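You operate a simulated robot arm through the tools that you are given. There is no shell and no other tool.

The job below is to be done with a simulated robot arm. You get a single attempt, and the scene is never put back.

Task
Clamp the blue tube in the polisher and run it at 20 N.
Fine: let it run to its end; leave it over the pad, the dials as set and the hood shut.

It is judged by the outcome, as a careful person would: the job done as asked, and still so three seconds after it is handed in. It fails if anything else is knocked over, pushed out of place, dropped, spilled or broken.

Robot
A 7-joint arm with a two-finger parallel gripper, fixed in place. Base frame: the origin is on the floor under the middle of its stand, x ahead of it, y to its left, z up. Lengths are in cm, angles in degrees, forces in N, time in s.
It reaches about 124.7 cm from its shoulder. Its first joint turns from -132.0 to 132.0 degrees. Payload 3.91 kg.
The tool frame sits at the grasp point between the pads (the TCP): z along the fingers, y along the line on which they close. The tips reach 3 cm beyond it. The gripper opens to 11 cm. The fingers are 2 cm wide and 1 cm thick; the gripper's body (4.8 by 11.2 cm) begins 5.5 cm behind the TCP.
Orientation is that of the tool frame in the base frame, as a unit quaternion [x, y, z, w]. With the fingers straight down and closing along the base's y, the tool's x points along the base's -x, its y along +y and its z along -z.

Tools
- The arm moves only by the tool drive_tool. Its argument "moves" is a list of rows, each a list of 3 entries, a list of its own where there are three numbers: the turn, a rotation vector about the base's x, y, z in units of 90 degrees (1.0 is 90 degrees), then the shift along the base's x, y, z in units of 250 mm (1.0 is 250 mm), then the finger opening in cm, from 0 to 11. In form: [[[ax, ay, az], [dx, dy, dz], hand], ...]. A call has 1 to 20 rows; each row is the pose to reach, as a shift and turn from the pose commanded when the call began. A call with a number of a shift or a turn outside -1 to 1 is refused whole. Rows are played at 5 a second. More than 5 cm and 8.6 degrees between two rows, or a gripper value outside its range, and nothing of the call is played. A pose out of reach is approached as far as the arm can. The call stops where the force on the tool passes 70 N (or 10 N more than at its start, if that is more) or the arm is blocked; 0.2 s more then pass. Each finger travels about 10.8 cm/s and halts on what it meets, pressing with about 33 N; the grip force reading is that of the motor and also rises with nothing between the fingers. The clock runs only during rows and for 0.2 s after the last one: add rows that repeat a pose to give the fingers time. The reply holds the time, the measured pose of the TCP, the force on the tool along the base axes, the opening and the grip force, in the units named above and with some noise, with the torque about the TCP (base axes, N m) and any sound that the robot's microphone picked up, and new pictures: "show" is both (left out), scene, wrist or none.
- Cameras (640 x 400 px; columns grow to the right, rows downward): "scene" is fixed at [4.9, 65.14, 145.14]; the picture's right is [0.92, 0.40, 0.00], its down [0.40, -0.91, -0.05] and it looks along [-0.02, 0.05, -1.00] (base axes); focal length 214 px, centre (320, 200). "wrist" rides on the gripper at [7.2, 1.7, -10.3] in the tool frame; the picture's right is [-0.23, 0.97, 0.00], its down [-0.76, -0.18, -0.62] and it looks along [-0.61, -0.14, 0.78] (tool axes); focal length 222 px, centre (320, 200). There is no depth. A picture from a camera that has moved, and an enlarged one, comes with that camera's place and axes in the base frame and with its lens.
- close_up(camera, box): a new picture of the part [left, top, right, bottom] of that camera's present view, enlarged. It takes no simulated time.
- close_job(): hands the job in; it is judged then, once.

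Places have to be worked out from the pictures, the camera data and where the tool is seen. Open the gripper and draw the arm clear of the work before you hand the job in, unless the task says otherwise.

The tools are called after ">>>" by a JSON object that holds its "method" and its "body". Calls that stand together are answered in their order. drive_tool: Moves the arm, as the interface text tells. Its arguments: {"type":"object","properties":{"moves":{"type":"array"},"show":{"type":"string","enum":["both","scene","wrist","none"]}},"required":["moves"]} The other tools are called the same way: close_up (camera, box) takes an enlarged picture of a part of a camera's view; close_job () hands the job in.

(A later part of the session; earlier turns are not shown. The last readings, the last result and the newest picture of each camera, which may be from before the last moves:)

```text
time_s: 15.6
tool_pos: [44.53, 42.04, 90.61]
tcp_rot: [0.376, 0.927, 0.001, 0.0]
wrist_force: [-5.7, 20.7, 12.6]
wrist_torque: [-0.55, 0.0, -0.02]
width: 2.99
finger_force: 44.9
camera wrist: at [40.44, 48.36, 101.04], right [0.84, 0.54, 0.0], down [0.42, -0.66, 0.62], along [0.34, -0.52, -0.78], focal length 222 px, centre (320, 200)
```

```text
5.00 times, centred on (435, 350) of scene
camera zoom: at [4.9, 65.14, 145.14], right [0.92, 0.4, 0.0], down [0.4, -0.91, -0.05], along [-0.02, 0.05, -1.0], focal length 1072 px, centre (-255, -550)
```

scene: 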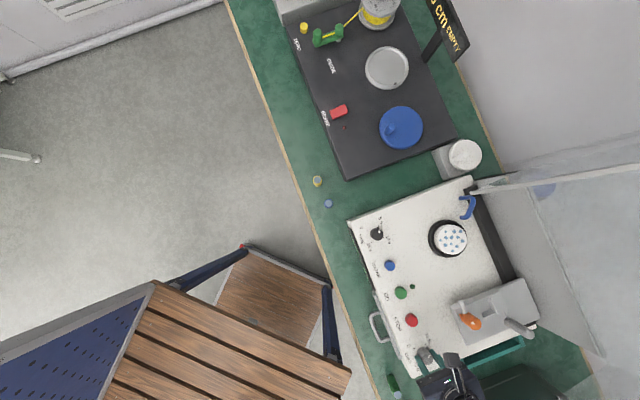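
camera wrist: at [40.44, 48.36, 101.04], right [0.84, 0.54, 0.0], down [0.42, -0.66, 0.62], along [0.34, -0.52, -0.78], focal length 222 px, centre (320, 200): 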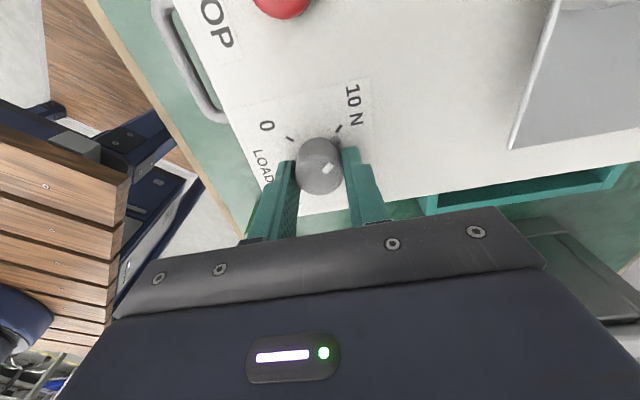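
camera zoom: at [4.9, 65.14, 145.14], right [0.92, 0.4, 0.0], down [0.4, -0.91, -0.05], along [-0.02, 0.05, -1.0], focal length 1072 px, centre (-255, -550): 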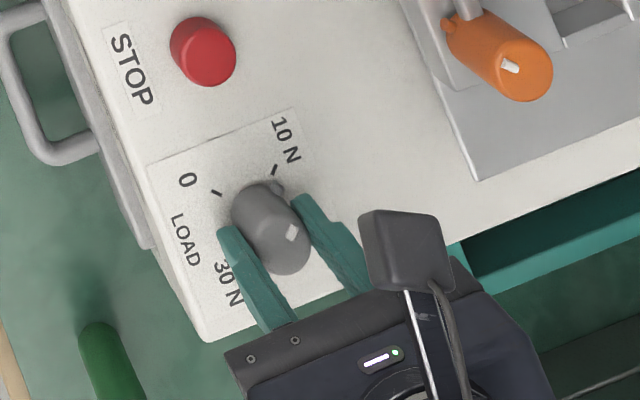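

The knob turned with the fingers and now points to 10 N. I'll continue another 90° clockwise with the same grip, easing the sideways load slightly.

>>> {"method": "drive_tool", "body": {"moves": [[[0, 0, -0.09], [0, 0.004, 0], 0], [[0, 0, -0.18], [0, 0.006, 0], 0], [[0, 0, -0.27], [0, 0.006, 0], 0], [[0, 0, -0.36], [0, 0.006, 0], 0], [[0, 0, -0.45], [0, 0.006, 0], 0], [[0, 0, -0.54], [0, 0.006, 0], 0], [[0, 0, -0.63], [0, 0.006, 0], 0], [[0, 0, -0.72], [0, 0.006, 0], 0], [[0, 0, -0.81], [0, 0.006, 0], 0], [[0, 0, -0.9], [0, 0.006, 0], 0], [[0, 0, -0.97], [0, 0.006, 0], 0], [[0, 0, -0.97], [0, 0.006, 0], 0]], "show": "both"}}

>>> {"method": "close_up", "body": {"camera": "wrist", "box": [220, 80, 420, 220]}}

>>> {"method": "close_up", "body": {"camera": "scene", "box": [390, 310, 480, 390]}}

```text
time_s: 18.2
tool_pos: [44.24, 42.17, 90.68]
tcp_rot: [0.911, 0.412, 0.0, 0.001]
wrist_force: [-42.1, -19.3, -3.2]
wrist_torque: [0.01, 1.23, 0.0]
width: 2.96
finger_force: 45.7
camera wrist: at [50.31, 46.52, 101.01], right [0.58, -0.81, 0.0], down [-0.64, -0.45, 0.62], along [-0.51, -0.36, -0.78], focal length 222 px, centre (320, 200)
```

scene: 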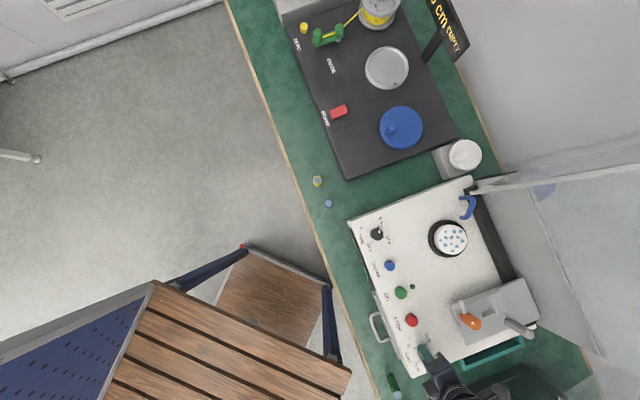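
wrist: 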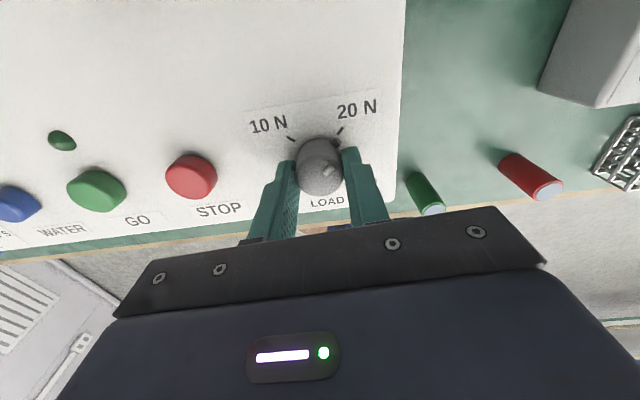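

```text
2.86 times, centred on (320, 150) of wrist
camera zoom: at [50.31, 46.52, 101.01], right [0.58, -0.81, 0.0], down [-0.64, -0.45, 0.62], along [-0.51, -0.36, -0.78], focal length 635 px, centre (320, 343)
```

zoom: 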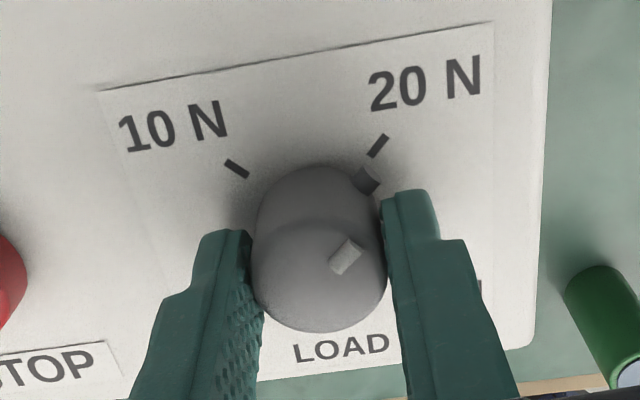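

```text
5.00 times, centred on (435, 350) of scene
camera zoom: at [4.9, 65.14, 145.14], right [0.92, 0.4, 0.0], down [0.4, -0.91, -0.05], along [-0.02, 0.05, -1.0], focal length 1072 px, centre (-255, -550)
```

zoom: 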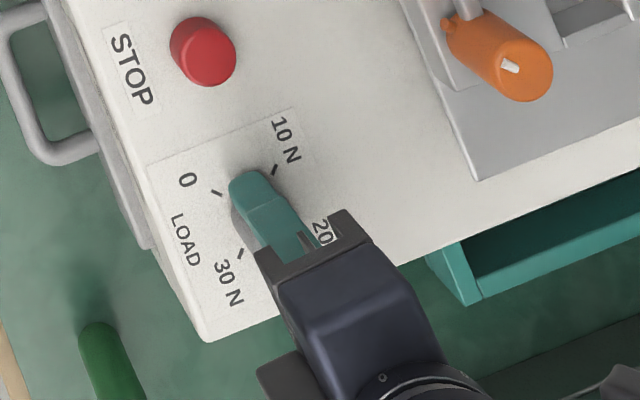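

The pointer is about 3–4° short of the 20 N tick, with some side load. I'll relieve that, add the last few degrees, open, and lift.

>>> {"method": "drive_tool", "body": {"moves": [[[0, 0, 0], [-0.006, -0.003, 0], 0], [[0, 0, -0.04], [-0.006, -0.003, 0], 0], [[0, 0, -0.04], [-0.006, -0.003, 0], 0], [[0, 0, -0.04], [-0.006, -0.003, 0], 6], [[0, 0, -0.04], [-0.006, -0.003, 0], 6], [[0, 0, -0.04], [-0.006, -0.003, 0.1], 6], [[0, 0, -0.04], [-0.006, -0.003, 0.28], 6], [[0, 0, -0.04], [-0.006, -0.003, 0.46], 6], [[0, 0, -0.04], [-0.006, -0.003, 0.46], 6]], "show": "both"}}

>>> {"method": "close_up", "body": {"camera": "wrist", "box": [260, 60, 380, 150]}}

>>> {"method": "close_up", "body": {"camera": "scene", "box": [390, 310, 480, 390]}}

```text
time_s: 20.2
tool_pos: [44.35, 41.88, 102.28]
tcp_rot: [0.924, 0.383, 0.0, 0.001]
wrist_force: [0.5, -0.3, 1.1]
wrist_torque: [-0.03, 0.01, 0.0]
width: 6.0
finger_force: 0.1
camera wrist: at [50.72, 46.0, 112.71], right [0.53, -0.85, 0.0], down [-0.66, -0.41, 0.62], along [-0.53, -0.33, -0.78], focal length 222 px, centre (320, 200)
```

scene: 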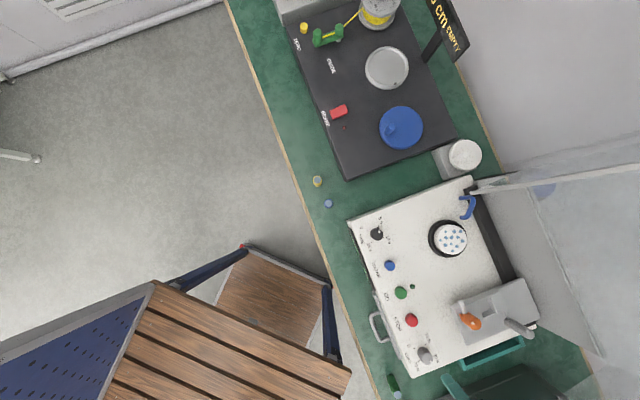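
wrist: 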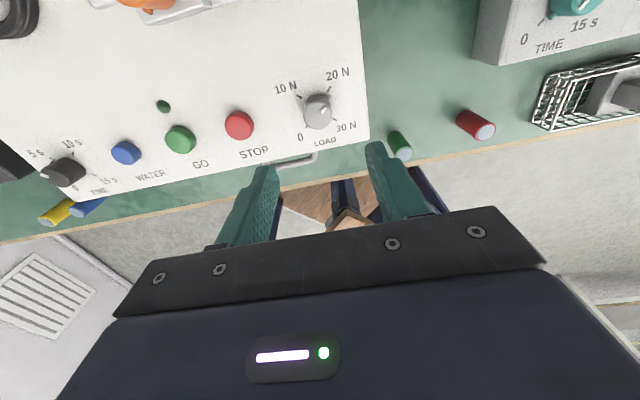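

```text
4.44 times, centred on (320, 105) of wrist
camera zoom: at [50.72, 46.0, 112.71], right [0.53, -0.85, 0.0], down [-0.66, -0.41, 0.62], along [-0.53, -0.33, -0.78], focal length 987 px, centre (320, 622)
```

zoom: 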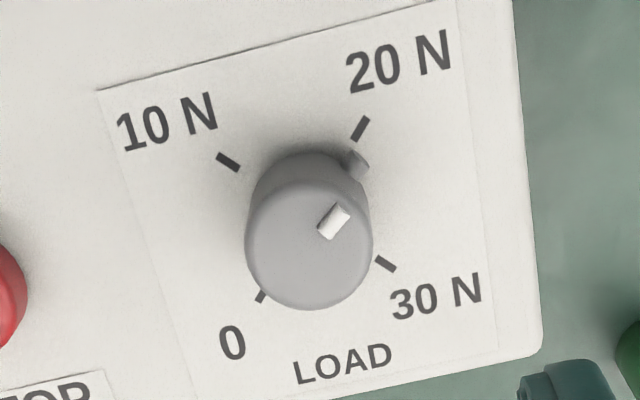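

```text
5.00 times, centred on (435, 350) of scene
camera zoom: at [4.9, 65.14, 145.14], right [0.92, 0.4, 0.0], down [0.4, -0.91, -0.05], along [-0.02, 0.05, -1.0], focal length 1072 px, centre (-255, -550)
```

zoom: 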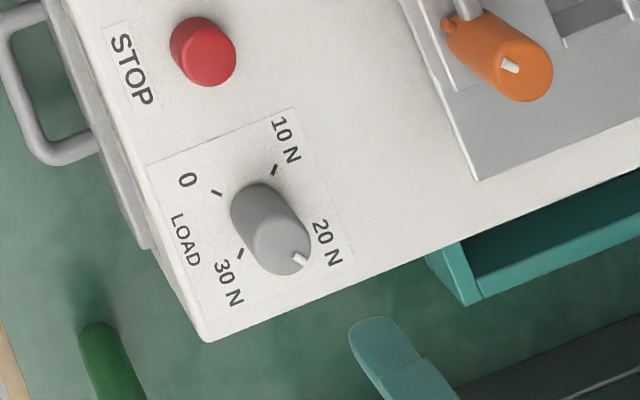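

LOAD looks to be at about 20 N. I'll check the angle more exactly, and the display too.

>>> {"method": "close_up", "body": {"camera": "scene", "box": [410, 335, 442, 375]}}

>>> {"method": "close_up", "body": {"camera": "wrist", "box": [290, 80, 346, 140]}}

>>> {"method": "close_up", "body": {"camera": "scene", "box": [340, 215, 395, 300]}}

```text
10.00 times, centred on (426, 355) of scene
camera zoom: at [4.9, 65.14, 145.14], right [0.92, 0.4, 0.0], down [0.4, -0.91, -0.05], along [-0.02, 0.05, -1.0], focal length 2145 px, centre (-740, -1350)
```

zoom: 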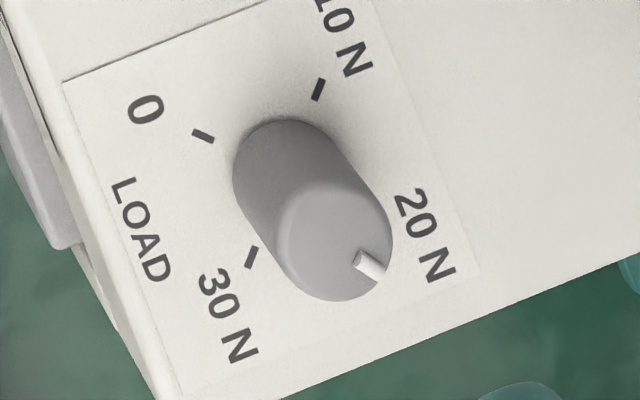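

```text
6.67 times, centred on (318, 110) of wrist
camera zoom: at [50.72, 46.0, 112.71], right [0.53, -0.85, 0.0], down [-0.66, -0.41, 0.62], along [-0.53, -0.33, -0.78], focal length 1481 px, centre (333, 800)
```

zoom: 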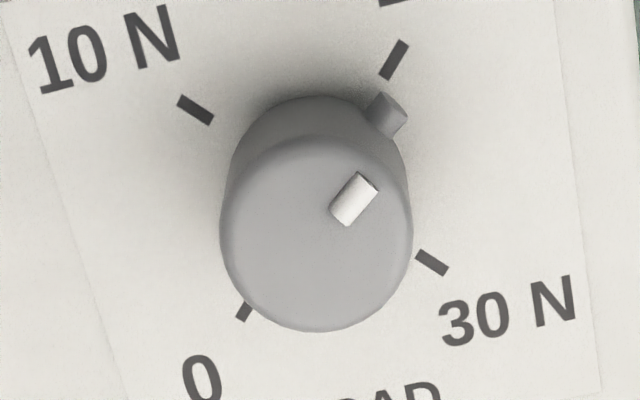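

```text
4.71 times, centred on (368, 258) of scene
camera zoom: at [4.9, 65.14, 145.14], right [0.92, 0.4, 0.0], down [0.4, -0.91, -0.05], along [-0.02, 0.05, -1.0], focal length 1009 px, centre (96, -71)
```

zoom: 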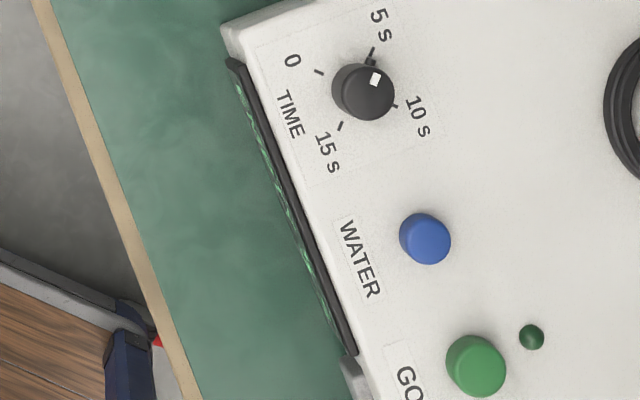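

Careful measurement shows the pointer about 7–8° past the 20 N tick (roughly 21 N), so the grip slipped slightly. I'll regrip with the nub clear of the fingers, better centred, and turn back about 7.5°.

>>> {"method": "drive_tool", "body": {"moves": [[[0, 0, -0.09], [0.003, 0.006, -0.1], 6], [[0, 0, -0.18], [0.003, 0.006, -0.24], 6], [[0, 0, -0.27], [0.003, 0.006, -0.38], 6], [[0, 0, -0.27], [0.003, 0.006, -0.455], 6], [[0, 0, -0.27], [0.003, 0.006, -0.455], 6]], "show": "wrist"}}

>>> {"method": "close_up", "body": {"camera": "wrist", "box": [220, 80, 420, 220]}}

```text
time_s: 21.4
tool_pos: [44.61, 42.1, 90.64]
tcp_rot: [0.984, 0.18, 0.001, 0.0]
wrist_force: [0.0, 0.4, 0.1]
wrist_torque: [0.05, -0.03, -0.01]
width: 6.02
finger_force: 0.1
camera wrist: at [51.94, 43.18, 101.09], right [0.13, -0.99, 0.0], down [-0.78, -0.1, 0.62], along [-0.62, -0.08, -0.78], focal length 222 px, centre (320, 200)
```

wrist: 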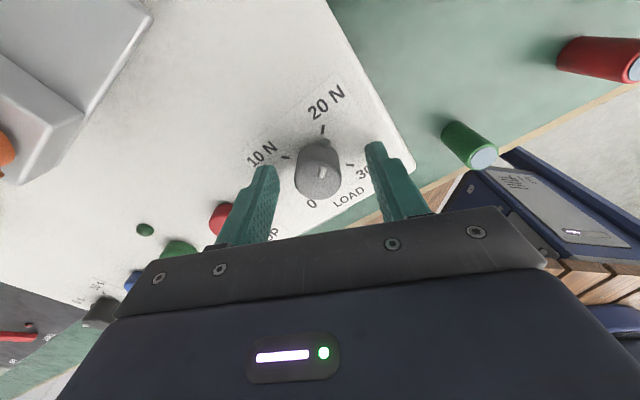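

```text
2.86 times, centred on (320, 150) of wrist
camera zoom: at [51.94, 43.18, 101.09], right [0.13, -0.99, 0.0], down [-0.78, -0.1, 0.62], along [-0.62, -0.08, -0.78], focal length 635 px, centre (320, 343)
```

zoom: 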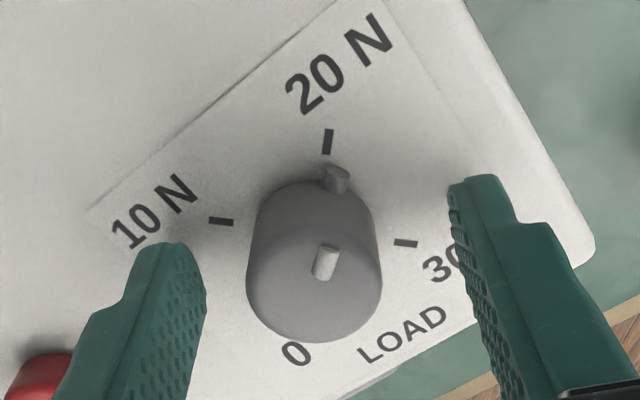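

From this view the pointer is about 9° past the 20 N tick and the nub is clear of the fingers. I'll grip, turn back 9° and open.

>>> {"method": "drive_tool", "body": {"moves": [[[0, 0, 0], [0, 0, 0], 0], [[0, 0, 0], [0, 0, 0], 0], [[0, 0, 0], [0, 0, 0], 0], [[0, 0, 0.05], [0, 0, 0], 0], [[0, 0, 0.1], [0, 0, 0], 0], [[0, 0, 0.1], [0, 0, 0], 0], [[0, 0, 0.1], [0, 0, 0], 6], [[0, 0, 0.1], [0, 0, 0], 6]], "show": "wrist"}}

>>> {"method": "close_up", "body": {"camera": "wrist", "box": [220, 80, 420, 220]}}

```text
time_s: 23.2
tool_pos: [44.51, 42.18, 90.64]
tcp_rot: [0.966, 0.258, 0.001, 0.001]
wrist_force: [-0.4, 0.5, 0.0]
wrist_torque: [0.0, -0.02, 0.01]
width: 6.02
finger_force: 0.1
camera wrist: at [51.6, 44.34, 101.08], right [0.29, -0.96, 0.0], down [-0.75, -0.22, 0.62], along [-0.6, -0.18, -0.78], focal length 222 px, centre (320, 200)
```

wrist: 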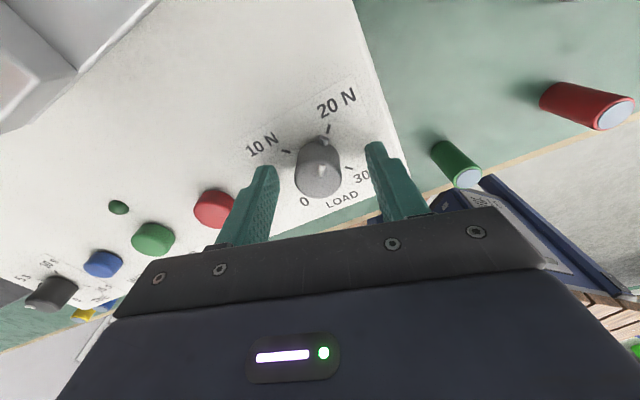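

```text
2.86 times, centred on (320, 150) of wrist
camera zoom: at [51.6, 44.34, 101.08], right [0.29, -0.96, 0.0], down [-0.75, -0.22, 0.62], along [-0.6, -0.18, -0.78], focal length 635 px, centre (320, 343)
```

zoom: 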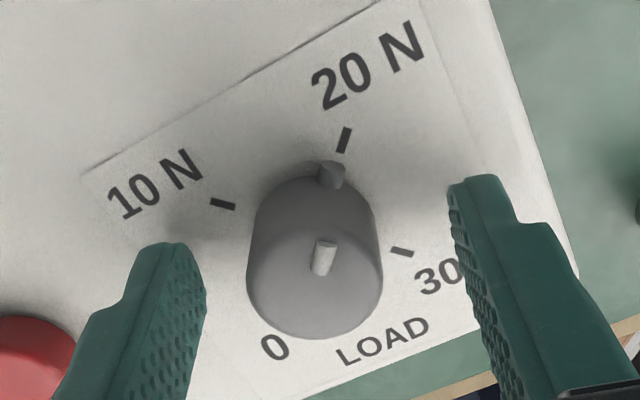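

Now the pointer reads about 4° short of the tick. I'll grip again and nudge about 4° clockwise.

>>> {"method": "drive_tool", "body": {"moves": [[[0, 0, 0], [-0.004, 0.003, 0], 2.9], [[0, 0, 0], [-0.004, 0.003, 0], 0], [[0, 0, 0], [-0.004, 0.003, 0], 0], [[0, 0, -0.025], [-0.004, 0.003, 0], 0], [[0, 0, -0.05], [-0.004, 0.003, 0], 0], [[0, 0, -0.05], [-0.004, 0.003, 0], 0], [[0, 0, -0.05], [-0.004, 0.003, 0], 6], [[0, 0, -0.05], [-0.004, 0.003, 0], 6]], "show": "wrist"}}

>>> {"method": "close_up", "body": {"camera": "wrist", "box": [220, 80, 420, 220]}}

>>> {"method": "close_up", "body": {"camera": "wrist", "box": [270, 100, 370, 180]}}

```text
time_s: 25.0
tool_pos: [44.24, 42.26, 90.65]
tcp_rot: [0.976, 0.219, 0.001, 0.001]
wrist_force: [0.3, -0.5, 0.2]
wrist_torque: [0.01, -0.02, 0.01]
width: 6.02
finger_force: 0.1
camera wrist: at [51.53, 43.94, 101.15], right [0.21, -0.98, 0.0], down [-0.77, -0.16, 0.62], along [-0.61, -0.13, -0.78], focal length 222 px, centre (320, 200)
```

wrist: 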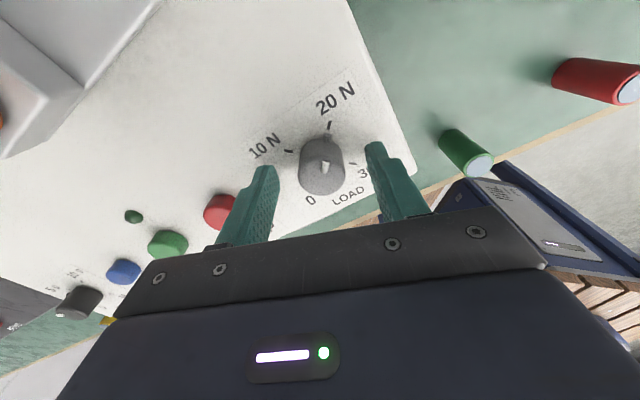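

```text
2.86 times, centred on (320, 150) of wrist
camera zoom: at [51.53, 43.94, 101.15], right [0.21, -0.98, 0.0], down [-0.77, -0.16, 0.62], along [-0.61, -0.13, -0.78], focal length 635 px, centre (320, 343)
```

zoom: 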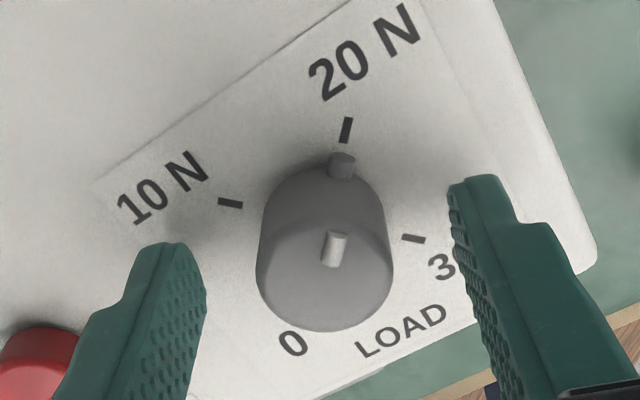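

```text
5.00 times, centred on (320, 140) of wrist
camera zoom: at [51.53, 43.94, 101.15], right [0.21, -0.98, 0.0], down [-0.77, -0.16, 0.62], along [-0.61, -0.13, -0.78], focal length 1111 px, centre (320, 500)
```

zoom: 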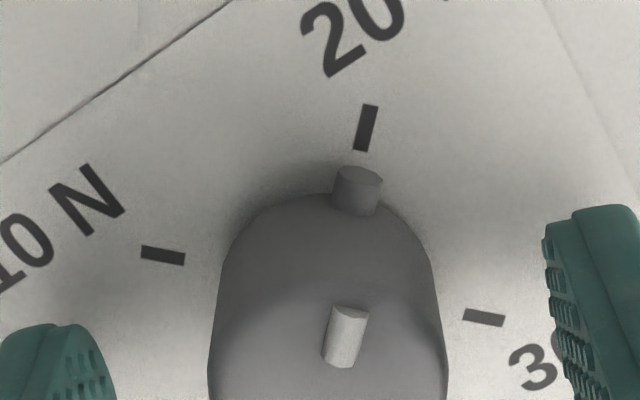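

LOAD now reads on the 20 N tick within about a degree. Next I lift, set yaw so the fingers close along the bench, and travel toward the blue tube.

>>> {"method": "drive_tool", "body": {"moves": [[[0, 0, 0], [0, 0, 0.18], 6], [[0, 0, 0.08], [0, 0, 0.36], 6], [[0, 0, 0.16], [0, 0, 0.54], 6], [[0, 0, 0.241], [-0.1, 0.067, 0.6], 6], [[0, 0, 0.241], [-0.26, 0.173, 0.6], 6], [[0, 0, 0.241], [-0.42, 0.28, 0.6], 6], [[0, 0, 0.241], [-0.58, 0.387, 0.6], 6], [[0, 0, 0.241], [-0.74, 0.493, 0.6], 6], [[0, 0, 0.241], [-0.9, 0.6, 0.6], 6], [[0, 0, 0.241], [-0.9, 0.6, 0.6], 6]], "show": "both"}}

```text
time_s: 27.2
tool_pos: [25.98, 58.69, 104.37]
tcp_rot: [0.916, 0.4, 0.0, 0.0]
wrist_force: [-0.2, 0.5, -0.4]
wrist_torque: [-0.02, 0.01, 0.0]
width: 5.99
finger_force: 0.1
out of reach, approached as far as the arm can: row 8, 9, 10
camera wrist: at [32.13, 62.93, 114.74], right [0.56, -0.83, 0.0], down [-0.65, -0.44, 0.62], along [-0.52, -0.35, -0.78], focal length 222 px, centre (320, 200)
```

scene: 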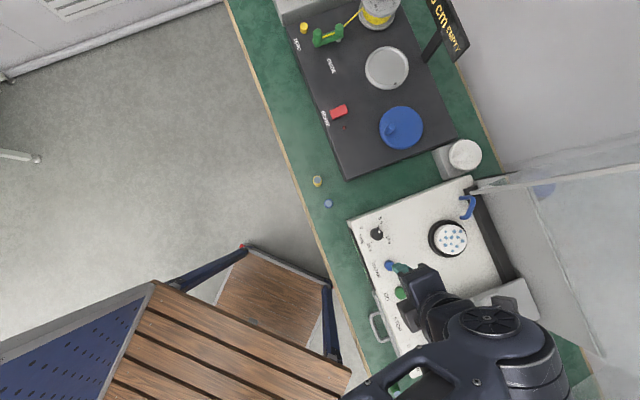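
wrist: 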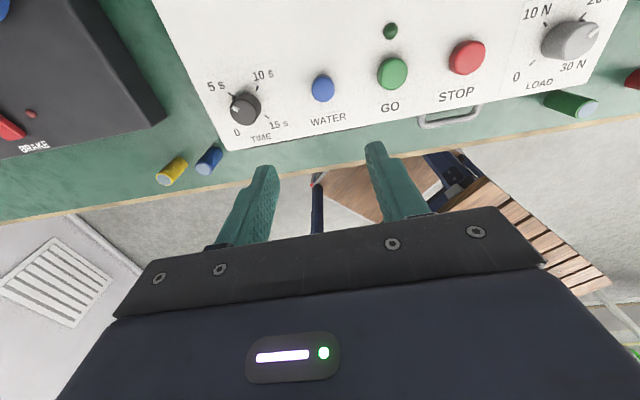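

With this yaw the wrist joint ran into its limit as the arm swung left. A tube can be gripped at any yaw, so I'll turn the wrist +30°, tilt 25° and hover above the blue tube at about h 95.

>>> {"method": "drive_tool", "body": {"moves": [[[0.041, -0.022, 0.055], [-0.102, 0.074, -0.04], 6], [[0.083, -0.044, 0.109], [-0.204, 0.148, -0.1], 6], [[0.124, -0.066, 0.164], [-0.307, 0.222, -0.18], 6], [[0.165, -0.088, 0.219], [-0.409, 0.296, -0.26], 6], [[0.207, -0.11, 0.273], [-0.511, 0.37, -0.34], 6], [[0.248, -0.132, 0.328], [-0.614, 0.444, -0.42], 6], [[0.248, -0.132, 0.328], [-0.614, 0.444, -0.42], 6]], "show": "both"}}

```text
time_s: 28.8
tool_pos: [10.61, 69.72, 93.85]
tcp_rot: [0.764, 0.607, 0.17, -0.134]
wrist_force: [0.0, 0.0, -0.4]
wrist_torque: [0.03, 0.01, -0.03]
width: 6.0
finger_force: 0.0
camera wrist: at [12.75, 71.62, 106.36], right [0.9, -0.42, -0.09], down [-0.39, -0.89, 0.24], along [-0.18, -0.18, -0.97], focal length 222 px, centre (320, 200)
```

scene: 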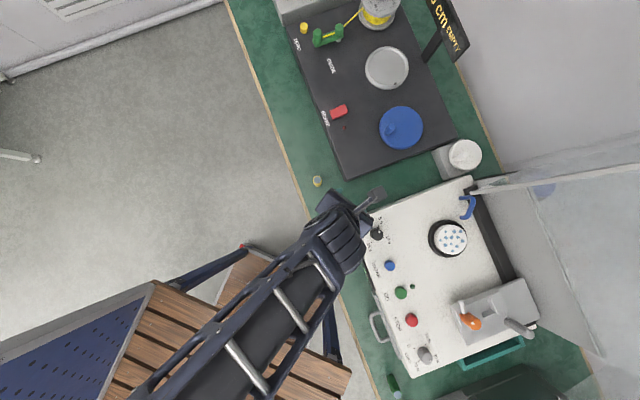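
wrist: 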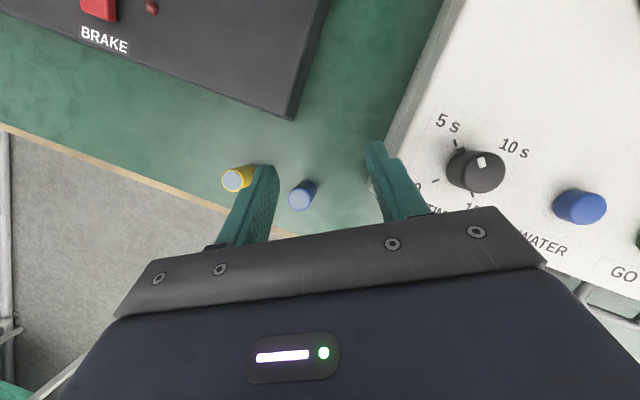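

The tool is at about [10.6, 69.7, 93.9], and the blue tube shows between the fingers. I'll zoom to fix its place.

>>> {"method": "close_up", "body": {"camera": "wrist", "box": [250, 150, 370, 225]}}

```text
5.33 times, centred on (310, 188) of wrist
camera zoom: at [12.75, 71.62, 106.36], right [0.9, -0.42, -0.09], down [-0.39, -0.89, 0.24], along [-0.18, -0.18, -0.97], focal length 1185 px, centre (373, 267)
```

zoom: 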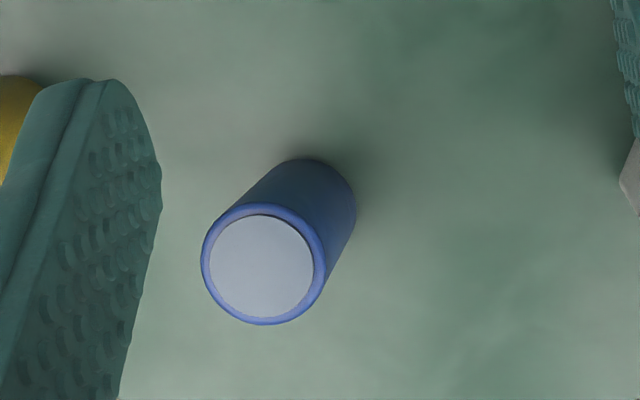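

The blue tube axis is at about [6.5, 68.3] with its top near h 83.6. I'll move over it and descend so the fingertips straddle its upper half.

>>> {"method": "drive_tool", "body": {"moves": [[[0, 0, 0], [-0.165, -0.06, 0], 6], [[0, 0, 0], [-0.165, -0.06, -0.12], 6], [[0, 0, 0], [-0.165, -0.06, -0.24], 6], [[0, 0, 0], [-0.165, -0.06, -0.34], 6], [[0, 0, 0], [-0.165, -0.06, -0.34], 6]], "show": "wrist"}}

>>> {"method": "close_up", "body": {"camera": "wrist", "box": [220, 110, 420, 235]}}

```text
time_s: 30.0
tool_pos: [6.32, 68.28, 85.06]
tcp_rot: [0.764, 0.608, 0.171, -0.135]
wrist_force: [0.0, 0.3, -0.2]
wrist_torque: [0.0, -0.01, -0.02]
width: 6.03
finger_force: 0.1
camera wrist: at [8.43, 70.17, 97.52], right [0.9, -0.42, -0.09], down [-0.39, -0.89, 0.24], along [-0.19, -0.18, -0.97], focal length 222 px, centre (320, 200)
```

wrist: 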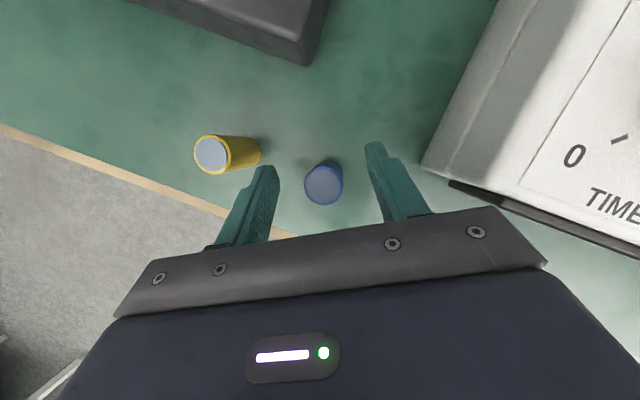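

```text
3.20 times, centred on (320, 172) of wrist
camera zoom: at [8.43, 70.17, 97.52], right [0.9, -0.42, -0.09], down [-0.39, -0.89, 0.24], along [-0.19, -0.18, -0.97], focal length 711 px, centre (320, 288)
```

zoom: 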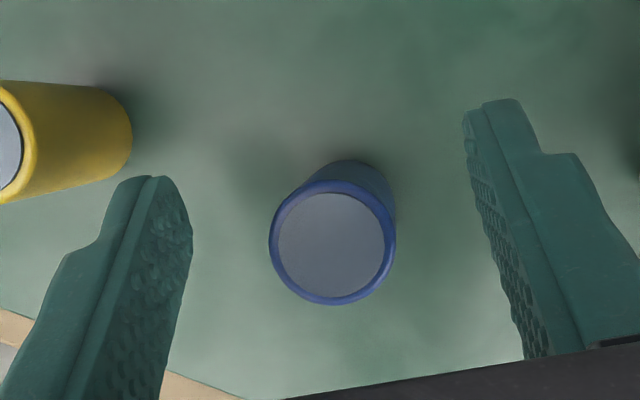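

The tube is centred between the fingers. I'll descend about 1.8 cm more, close on it, and check the grip before lifting.

>>> {"method": "drive_tool", "body": {"moves": [[[0, 0, 0], [0, 0, -0.04], 6], [[0, 0, 0], [0, 0, -0.074], 6], [[0, 0, 0], [0, 0, -0.074], 6], [[0, 0, 0], [0, 0, -0.074], 0], [[0, 0, 0], [0, 0, -0.074], 0], [[0, 0, 0], [0, 0, -0.074], 0]], "show": "wrist"}}

>>> {"method": "close_up", "body": {"camera": "wrist", "box": [220, 110, 420, 235]}}

```text
time_s: 31.4
tool_pos: [6.4, 68.49, 83.32]
tcp_rot: [0.764, 0.607, 0.171, -0.134]
wrist_force: [0.8, 0.3, 1.3]
wrist_torque: [0.0, 0.02, 0.0]
width: 2.51
finger_force: 33.1
camera wrist: at [8.48, 70.31, 95.69], right [0.9, -0.42, -0.09], down [-0.39, -0.89, 0.24], along [-0.19, -0.18, -0.97], focal length 222 px, centre (320, 200)
```

wrist: 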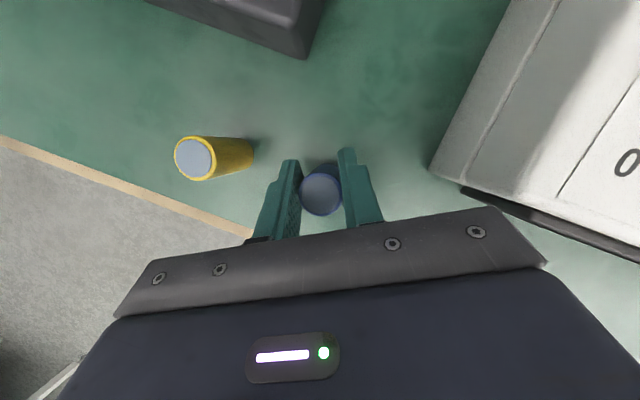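

```text
3.20 times, centred on (320, 172) of wrist
camera zoom: at [8.48, 70.31, 95.69], right [0.9, -0.42, -0.09], down [-0.39, -0.89, 0.24], along [-0.19, -0.18, -0.97], focal length 711 px, centre (320, 288)
```

zoom: 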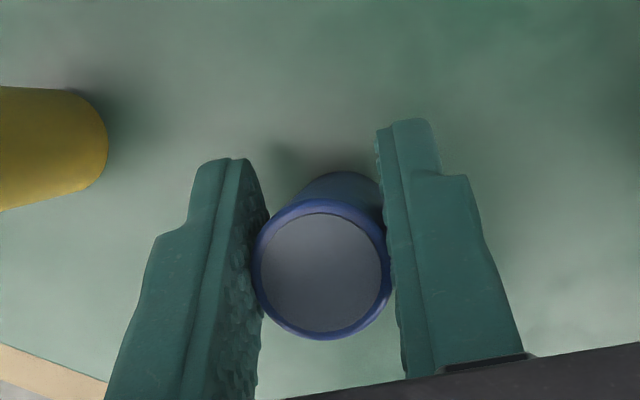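

The grip is firm at 2.51 cm. I'll lift the tube straight up to about h 106, then start toward the front of the polisher.

>>> {"method": "drive_tool", "body": {"moves": [[[0, 0, 0], [0, 0, 0.1], 0], [[0, 0, 0], [0, 0, 0.28], 0], [[0, 0, 0], [0, 0, 0.46], 0], [[0, 0, 0], [0, 0, 0.64], 0], [[0, 0, 0], [0, 0, 0.8], 0], [[0, 0, 0], [0, 0, 0.908], 0], [[0, 0, 0], [0.13, -0.08, 0.908], 0], [[0, 0, 0], [0.28, -0.175, 0.908], 0], [[0, 0, 0], [0.43, -0.27, 0.908], 0], [[0, 0, 0], [0.58, -0.36, 0.908], 0], [[0, 0, 0], [0.66, -0.41, 0.908], 0], [[0, 0, 0], [0.66, -0.41, 0.908], 0]], "show": "both"}}

>>> {"method": "close_up", "body": {"camera": "wrist", "box": [220, 110, 420, 235]}}

```text
time_s: 34.0
tool_pos: [22.91, 58.08, 106.24]
tcp_rot: [0.764, 0.608, 0.17, -0.134]
wrist_force: [0.1, 0.1, -0.6]
wrist_torque: [0.01, -0.01, -0.01]
width: 2.5
finger_force: 32.4
out of reach, approached as far as the arm can: row 5, 6, 7
camera wrist: at [25.09, 59.86, 118.61], right [0.9, -0.42, -0.09], down [-0.39, -0.89, 0.24], along [-0.19, -0.18, -0.97], focal length 222 px, centre (320, 200)
```

scene: 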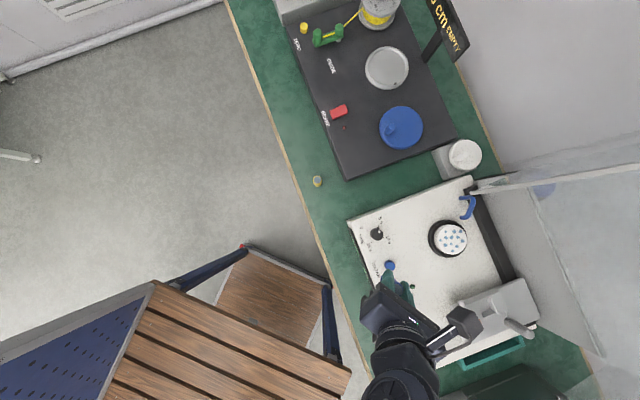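
wrist: 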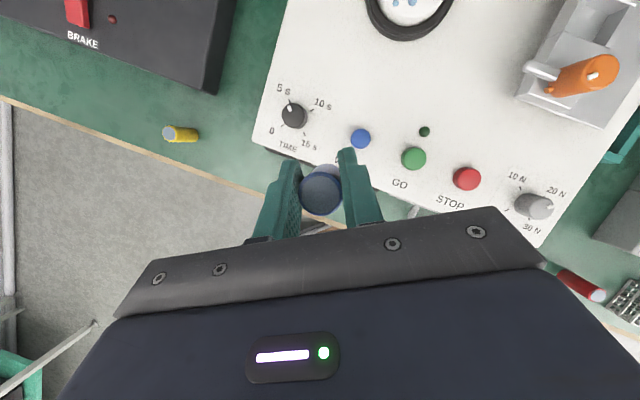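

```text
3.20 times, centred on (320, 172) of wrist
camera zoom: at [25.09, 59.86, 118.61], right [0.9, -0.42, -0.09], down [-0.39, -0.89, 0.24], along [-0.19, -0.18, -0.97], focal length 711 px, centre (320, 288)
```

zoom: 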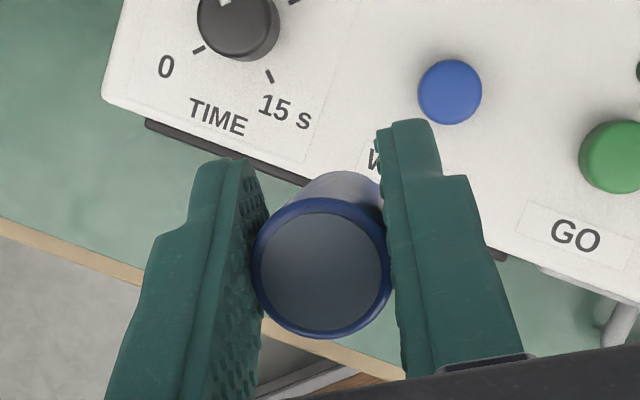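

The tube hangs upright in the grip. I'll move in front of the clamp and turn the wrist back by 30° so the fingers close along the bench.

>>> {"method": "drive_tool", "body": {"moves": [[[0, 0, 0], [0.13, -0.08, 0], 0], [[0, 0, -0.06], [0.26, -0.16, 0], 0], [[0, 0, -0.12], [0.39, -0.24, 0], 0], [[0, 0, -0.18], [0.52, -0.32, 0], 0], [[0, 0, -0.26], [0.658, -0.401, 0], 0], [[0, 0, -0.333], [0.658, -0.401, 0], 0], [[0, 0, -0.333], [0.658, -0.401, 0], 0]], "show": "both"}}

>>> {"method": "close_up", "body": {"camera": "wrist", "box": [220, 0, 480, 200]}}

```text
time_s: 35.6
tool_pos: [39.4, 48.19, 106.03]
tcp_rot: [0.896, 0.388, 0.2, -0.086]
wrist_force: [1.1, 0.2, -0.9]
wrist_torque: [-0.02, 0.01, 0.04]
width: 2.5
finger_force: 32.7
camera wrist: at [42.08, 48.65, 118.5], right [0.57, -0.82, -0.09], down [-0.78, -0.57, 0.24], along [-0.25, -0.06, -0.97], focal length 222 px, centre (320, 200)
```

scene: 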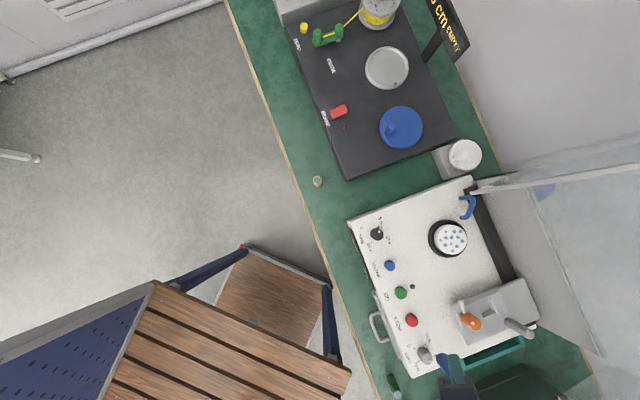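
wrist: 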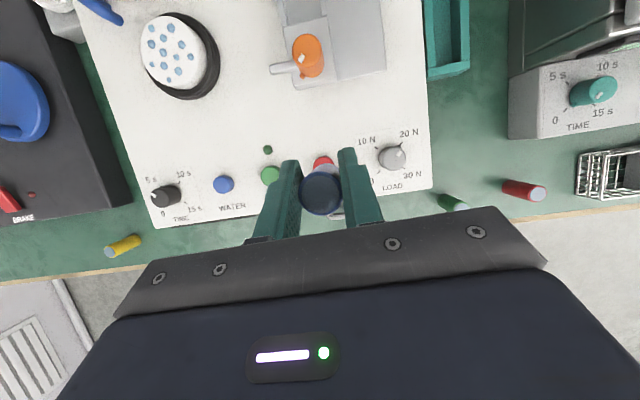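

```text
2.00 times, centred on (350, 100) of wrist
camera zoom: at [42.08, 48.65, 118.5], right [0.57, -0.82, -0.09], down [-0.78, -0.57, 0.24], along [-0.25, -0.06, -0.97], focal length 444 px, centre (260, 400)
```

zoom: 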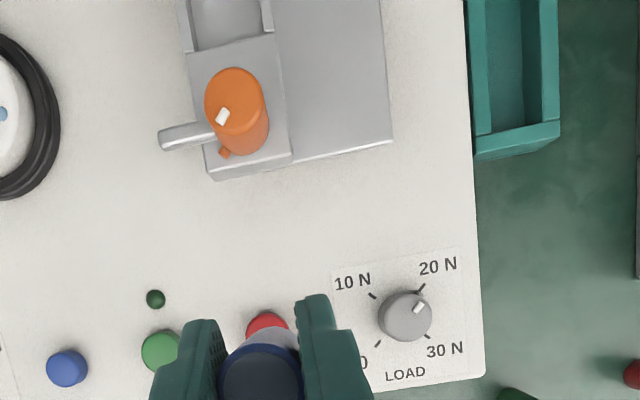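

This is a good overhead view of LOAD and the clamp. I'll zoom on both.

>>> {"method": "close_up", "body": {"camera": "wrist", "box": [370, 130, 430, 190]}}

>>> {"method": "close_up", "body": {"camera": "wrist", "box": [260, 0, 400, 90]}}

>>> {"method": "close_up", "body": {"camera": "wrist", "box": [280, 0, 390, 10]}}

```text
6.67 times, centred on (400, 160) of wrist
camera zoom: at [42.08, 48.65, 118.5], right [0.57, -0.82, -0.09], down [-0.78, -0.57, 0.24], along [-0.25, -0.06, -0.97], focal length 1481 px, centre (-213, 467)
```

zoom: 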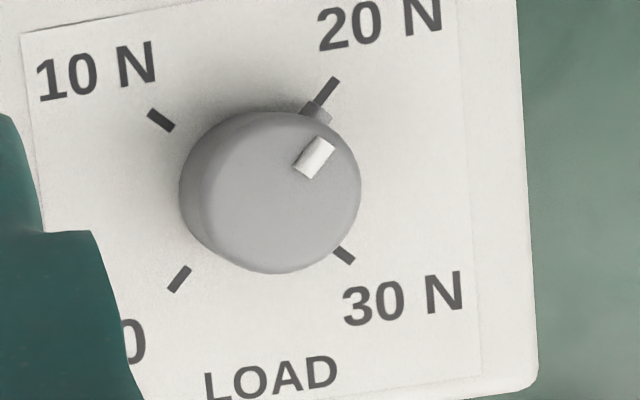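

```text
4.44 times, centred on (330, 45) of wrist
camera zoom: at [42.08, 48.65, 118.5], right [0.57, -0.82, -0.09], down [-0.78, -0.57, 0.24], along [-0.25, -0.06, -0.97], focal length 987 px, centre (276, 889)
```

zoom: 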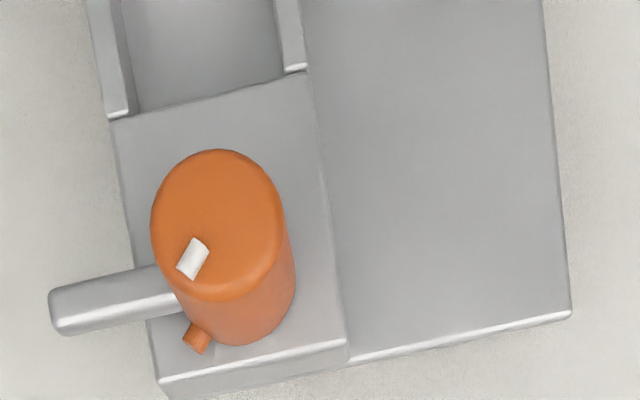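

```text
5.82 times, centred on (335, 5) of wrist
camera zoom: at [42.08, 48.65, 118.5], right [0.57, -0.82, -0.09], down [-0.78, -0.57, 0.24], along [-0.25, -0.06, -0.97], focal length 1292 px, centre (233, 1334)
```

zoom: 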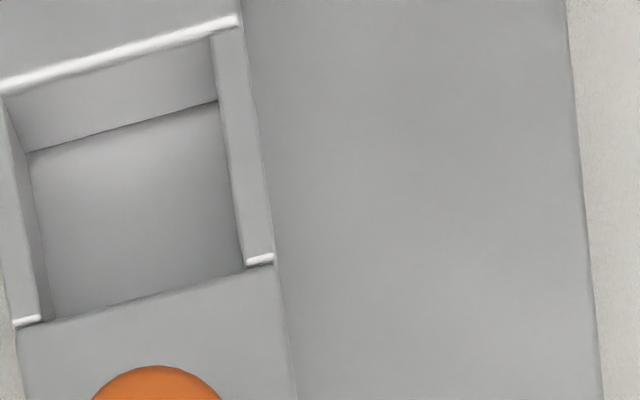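

LOAD is confirmed on the 20 N tick. The pocket centre works out at about [50.9, 60.1], wall tops h≈92.6 and floor about 91.4. I'll move in over the pocket, keeping the tube bottom at h≈99.5, above the knob.

>>> {"method": "drive_tool", "body": {"moves": [[[0, 0, 0], [0.115, 0.119, 0], 0], [[0, 0, 0], [0.23, 0.238, 0], 0], [[0, 0, 0], [0.345, 0.357, -0.02], 0], [[0, 0, 0], [0.46, 0.476, -0.04], 0], [[0, 0, 0], [0.46, 0.476, -0.04], 0]], "show": "both"}}

>>> {"method": "close_up", "body": {"camera": "wrist", "box": [220, 110, 420, 235]}}

>>> {"method": "close_up", "body": {"camera": "scene", "box": [420, 230, 620, 400]}}

```text
time_s: 36.8
tool_pos: [50.94, 59.93, 105.29]
tcp_rot: [0.895, 0.389, 0.199, -0.085]
wrist_force: [0.3, -0.3, -0.9]
wrist_torque: [0.0, -0.02, 0.02]
width: 2.48
finger_force: 33.4
camera wrist: at [53.62, 60.5, 117.74], right [0.57, -0.82, -0.09], down [-0.78, -0.58, 0.24], along [-0.25, -0.06, -0.97], focal length 222 px, centre (320, 200)
```

scene: 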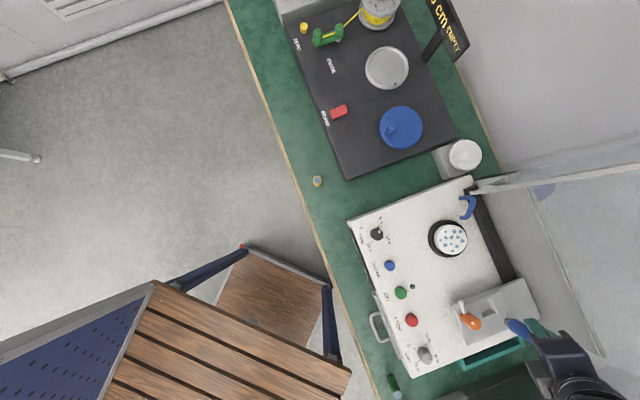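
wrist: 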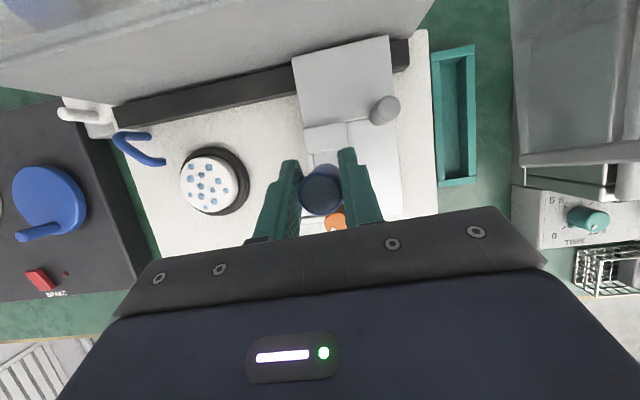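

```text
3.20 times, centred on (320, 172) of wrist
camera zoom: at [53.62, 60.5, 117.74], right [0.57, -0.82, -0.09], down [-0.78, -0.58, 0.24], along [-0.25, -0.06, -0.97], focal length 711 px, centre (320, 288)
```

zoom: 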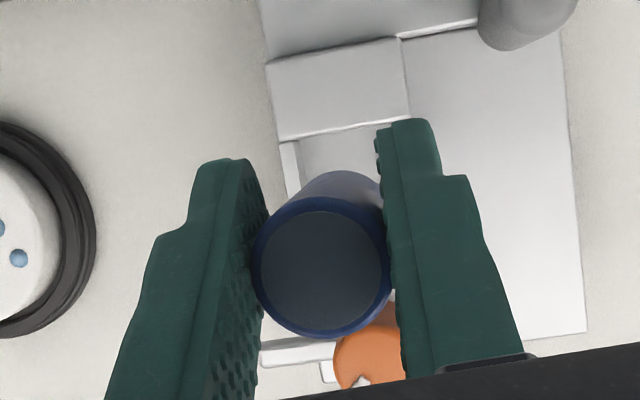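

```text
2.35 times, centred on (520, 315) of scene
camera zoom: at [4.9, 65.14, 145.14], right [0.92, 0.4, 0.0], down [0.4, -0.91, -0.05], along [-0.02, 0.05, -1.0], focal length 505 px, centre (-151, -71)
```

zoom: 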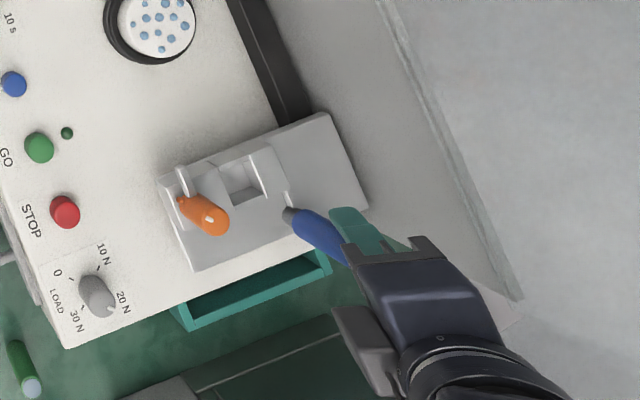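

The tube is near over the pocket; the pocket's rear edge and left wall are visible. I'll zoom to get its exact offset from the tube.

>>> {"method": "close_up", "body": {"camera": "wrist", "box": [295, 130, 355, 175]}}

>>> {"method": "close_up", "body": {"camera": "wrist", "box": [295, 170, 355, 240]}}

>>> {"method": "close_up", "body": {"camera": "scene", "box": [455, 275, 545, 340]}}

```text
8.89 times, centred on (325, 152) of wrist
camera zoom: at [53.62, 60.5, 117.74], right [0.57, -0.82, -0.09], down [-0.78, -0.58, 0.24], along [-0.25, -0.06, -0.97], focal length 1974 px, centre (276, 622)
```

zoom: 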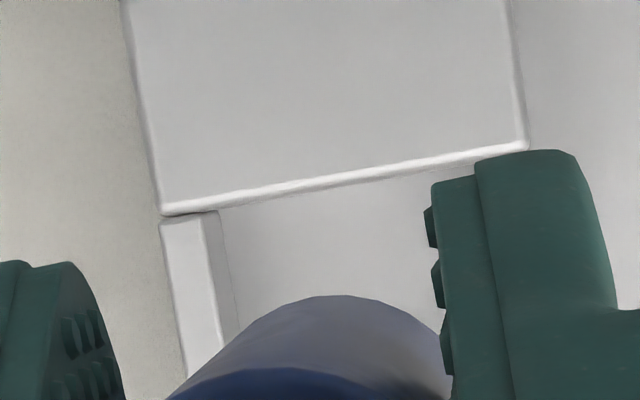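

```text
5.71 times, centred on (325, 205) of wrist
camera zoom: at [53.62, 60.5, 117.74], right [0.57, -0.82, -0.09], down [-0.78, -0.58, 0.24], along [-0.25, -0.06, -0.97], focal length 1269 px, centre (291, 171)
```

zoom: 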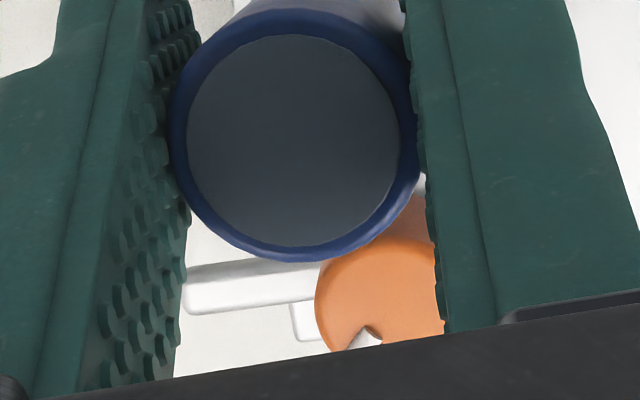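

```text
6.15 times, centred on (500, 308) of scene
camera zoom: at [4.9, 65.14, 145.14], right [0.92, 0.4, 0.0], down [0.4, -0.91, -0.05], along [-0.02, 0.05, -1.0], focal length 1320 px, centre (-788, -462)
```

zoom: 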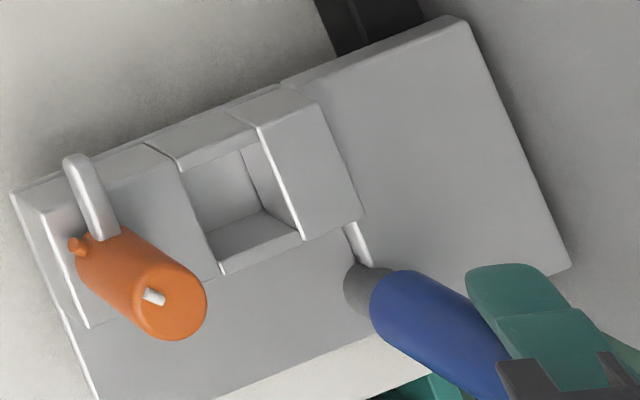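

The pocket is centred at about (a 3.85, b 78.95), so the tube needs about +0.15 cm left and +0.45 cm back. I'll shift and lower until the tube's bottom is just above the pocket, then look again.

>>> {"method": "drive_tool", "body": {"moves": [[[0, 0, 0], [0.0064, 0.016, 0], 0], [[0, 0, 0], [0.0064, 0.016, -0.12], 0], [[0, 0, 0], [0.0064, 0.016, -0.22], 0], [[0, 0, 0], [0.0064, 0.016, -0.26], 0], [[0, 0, 0], [0.0064, 0.016, -0.26], 0]], "show": "both"}}

>>> {"method": "close_up", "body": {"camera": "wrist", "box": [270, 110, 370, 235]}}

>>> {"method": "close_up", "body": {"camera": "scene", "box": [455, 275, 545, 340]}}

```text
time_s: 38.0
tool_pos: [51.05, 60.27, 98.88]
tcp_rot: [0.895, 0.389, 0.201, -0.086]
wrist_force: [0.3, -0.5, -0.8]
wrist_torque: [0.0, 0.01, -0.01]
width: 2.54
finger_force: 33.5
camera wrist: at [53.74, 60.84, 111.22], right [0.57, -0.82, -0.09], down [-0.78, -0.58, 0.24], along [-0.25, -0.06, -0.97], focal length 222 px, centre (320, 200)
```

scene: 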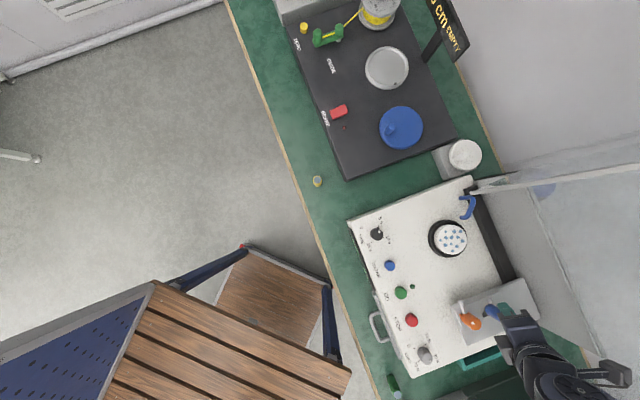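
wrist: 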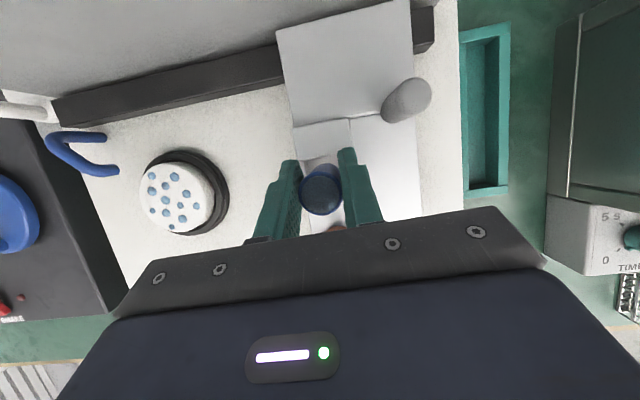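

```text
3.20 times, centred on (320, 172) of wrist
camera zoom: at [53.74, 60.84, 111.22], right [0.57, -0.82, -0.09], down [-0.78, -0.58, 0.24], along [-0.25, -0.06, -0.97], focal length 711 px, centre (320, 288)
```

zoom: 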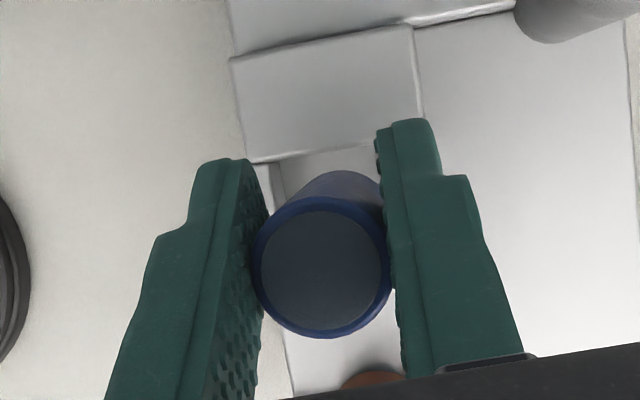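

```text
6.15 times, centred on (500, 308) of scene
camera zoom: at [4.9, 65.14, 145.14], right [0.92, 0.4, 0.0], down [0.4, -0.91, -0.05], along [-0.02, 0.05, -1.0], focal length 1320 px, centre (-788, -462)
```

zoom: 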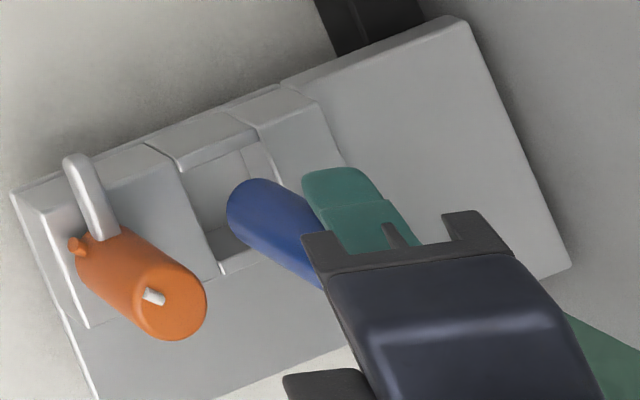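

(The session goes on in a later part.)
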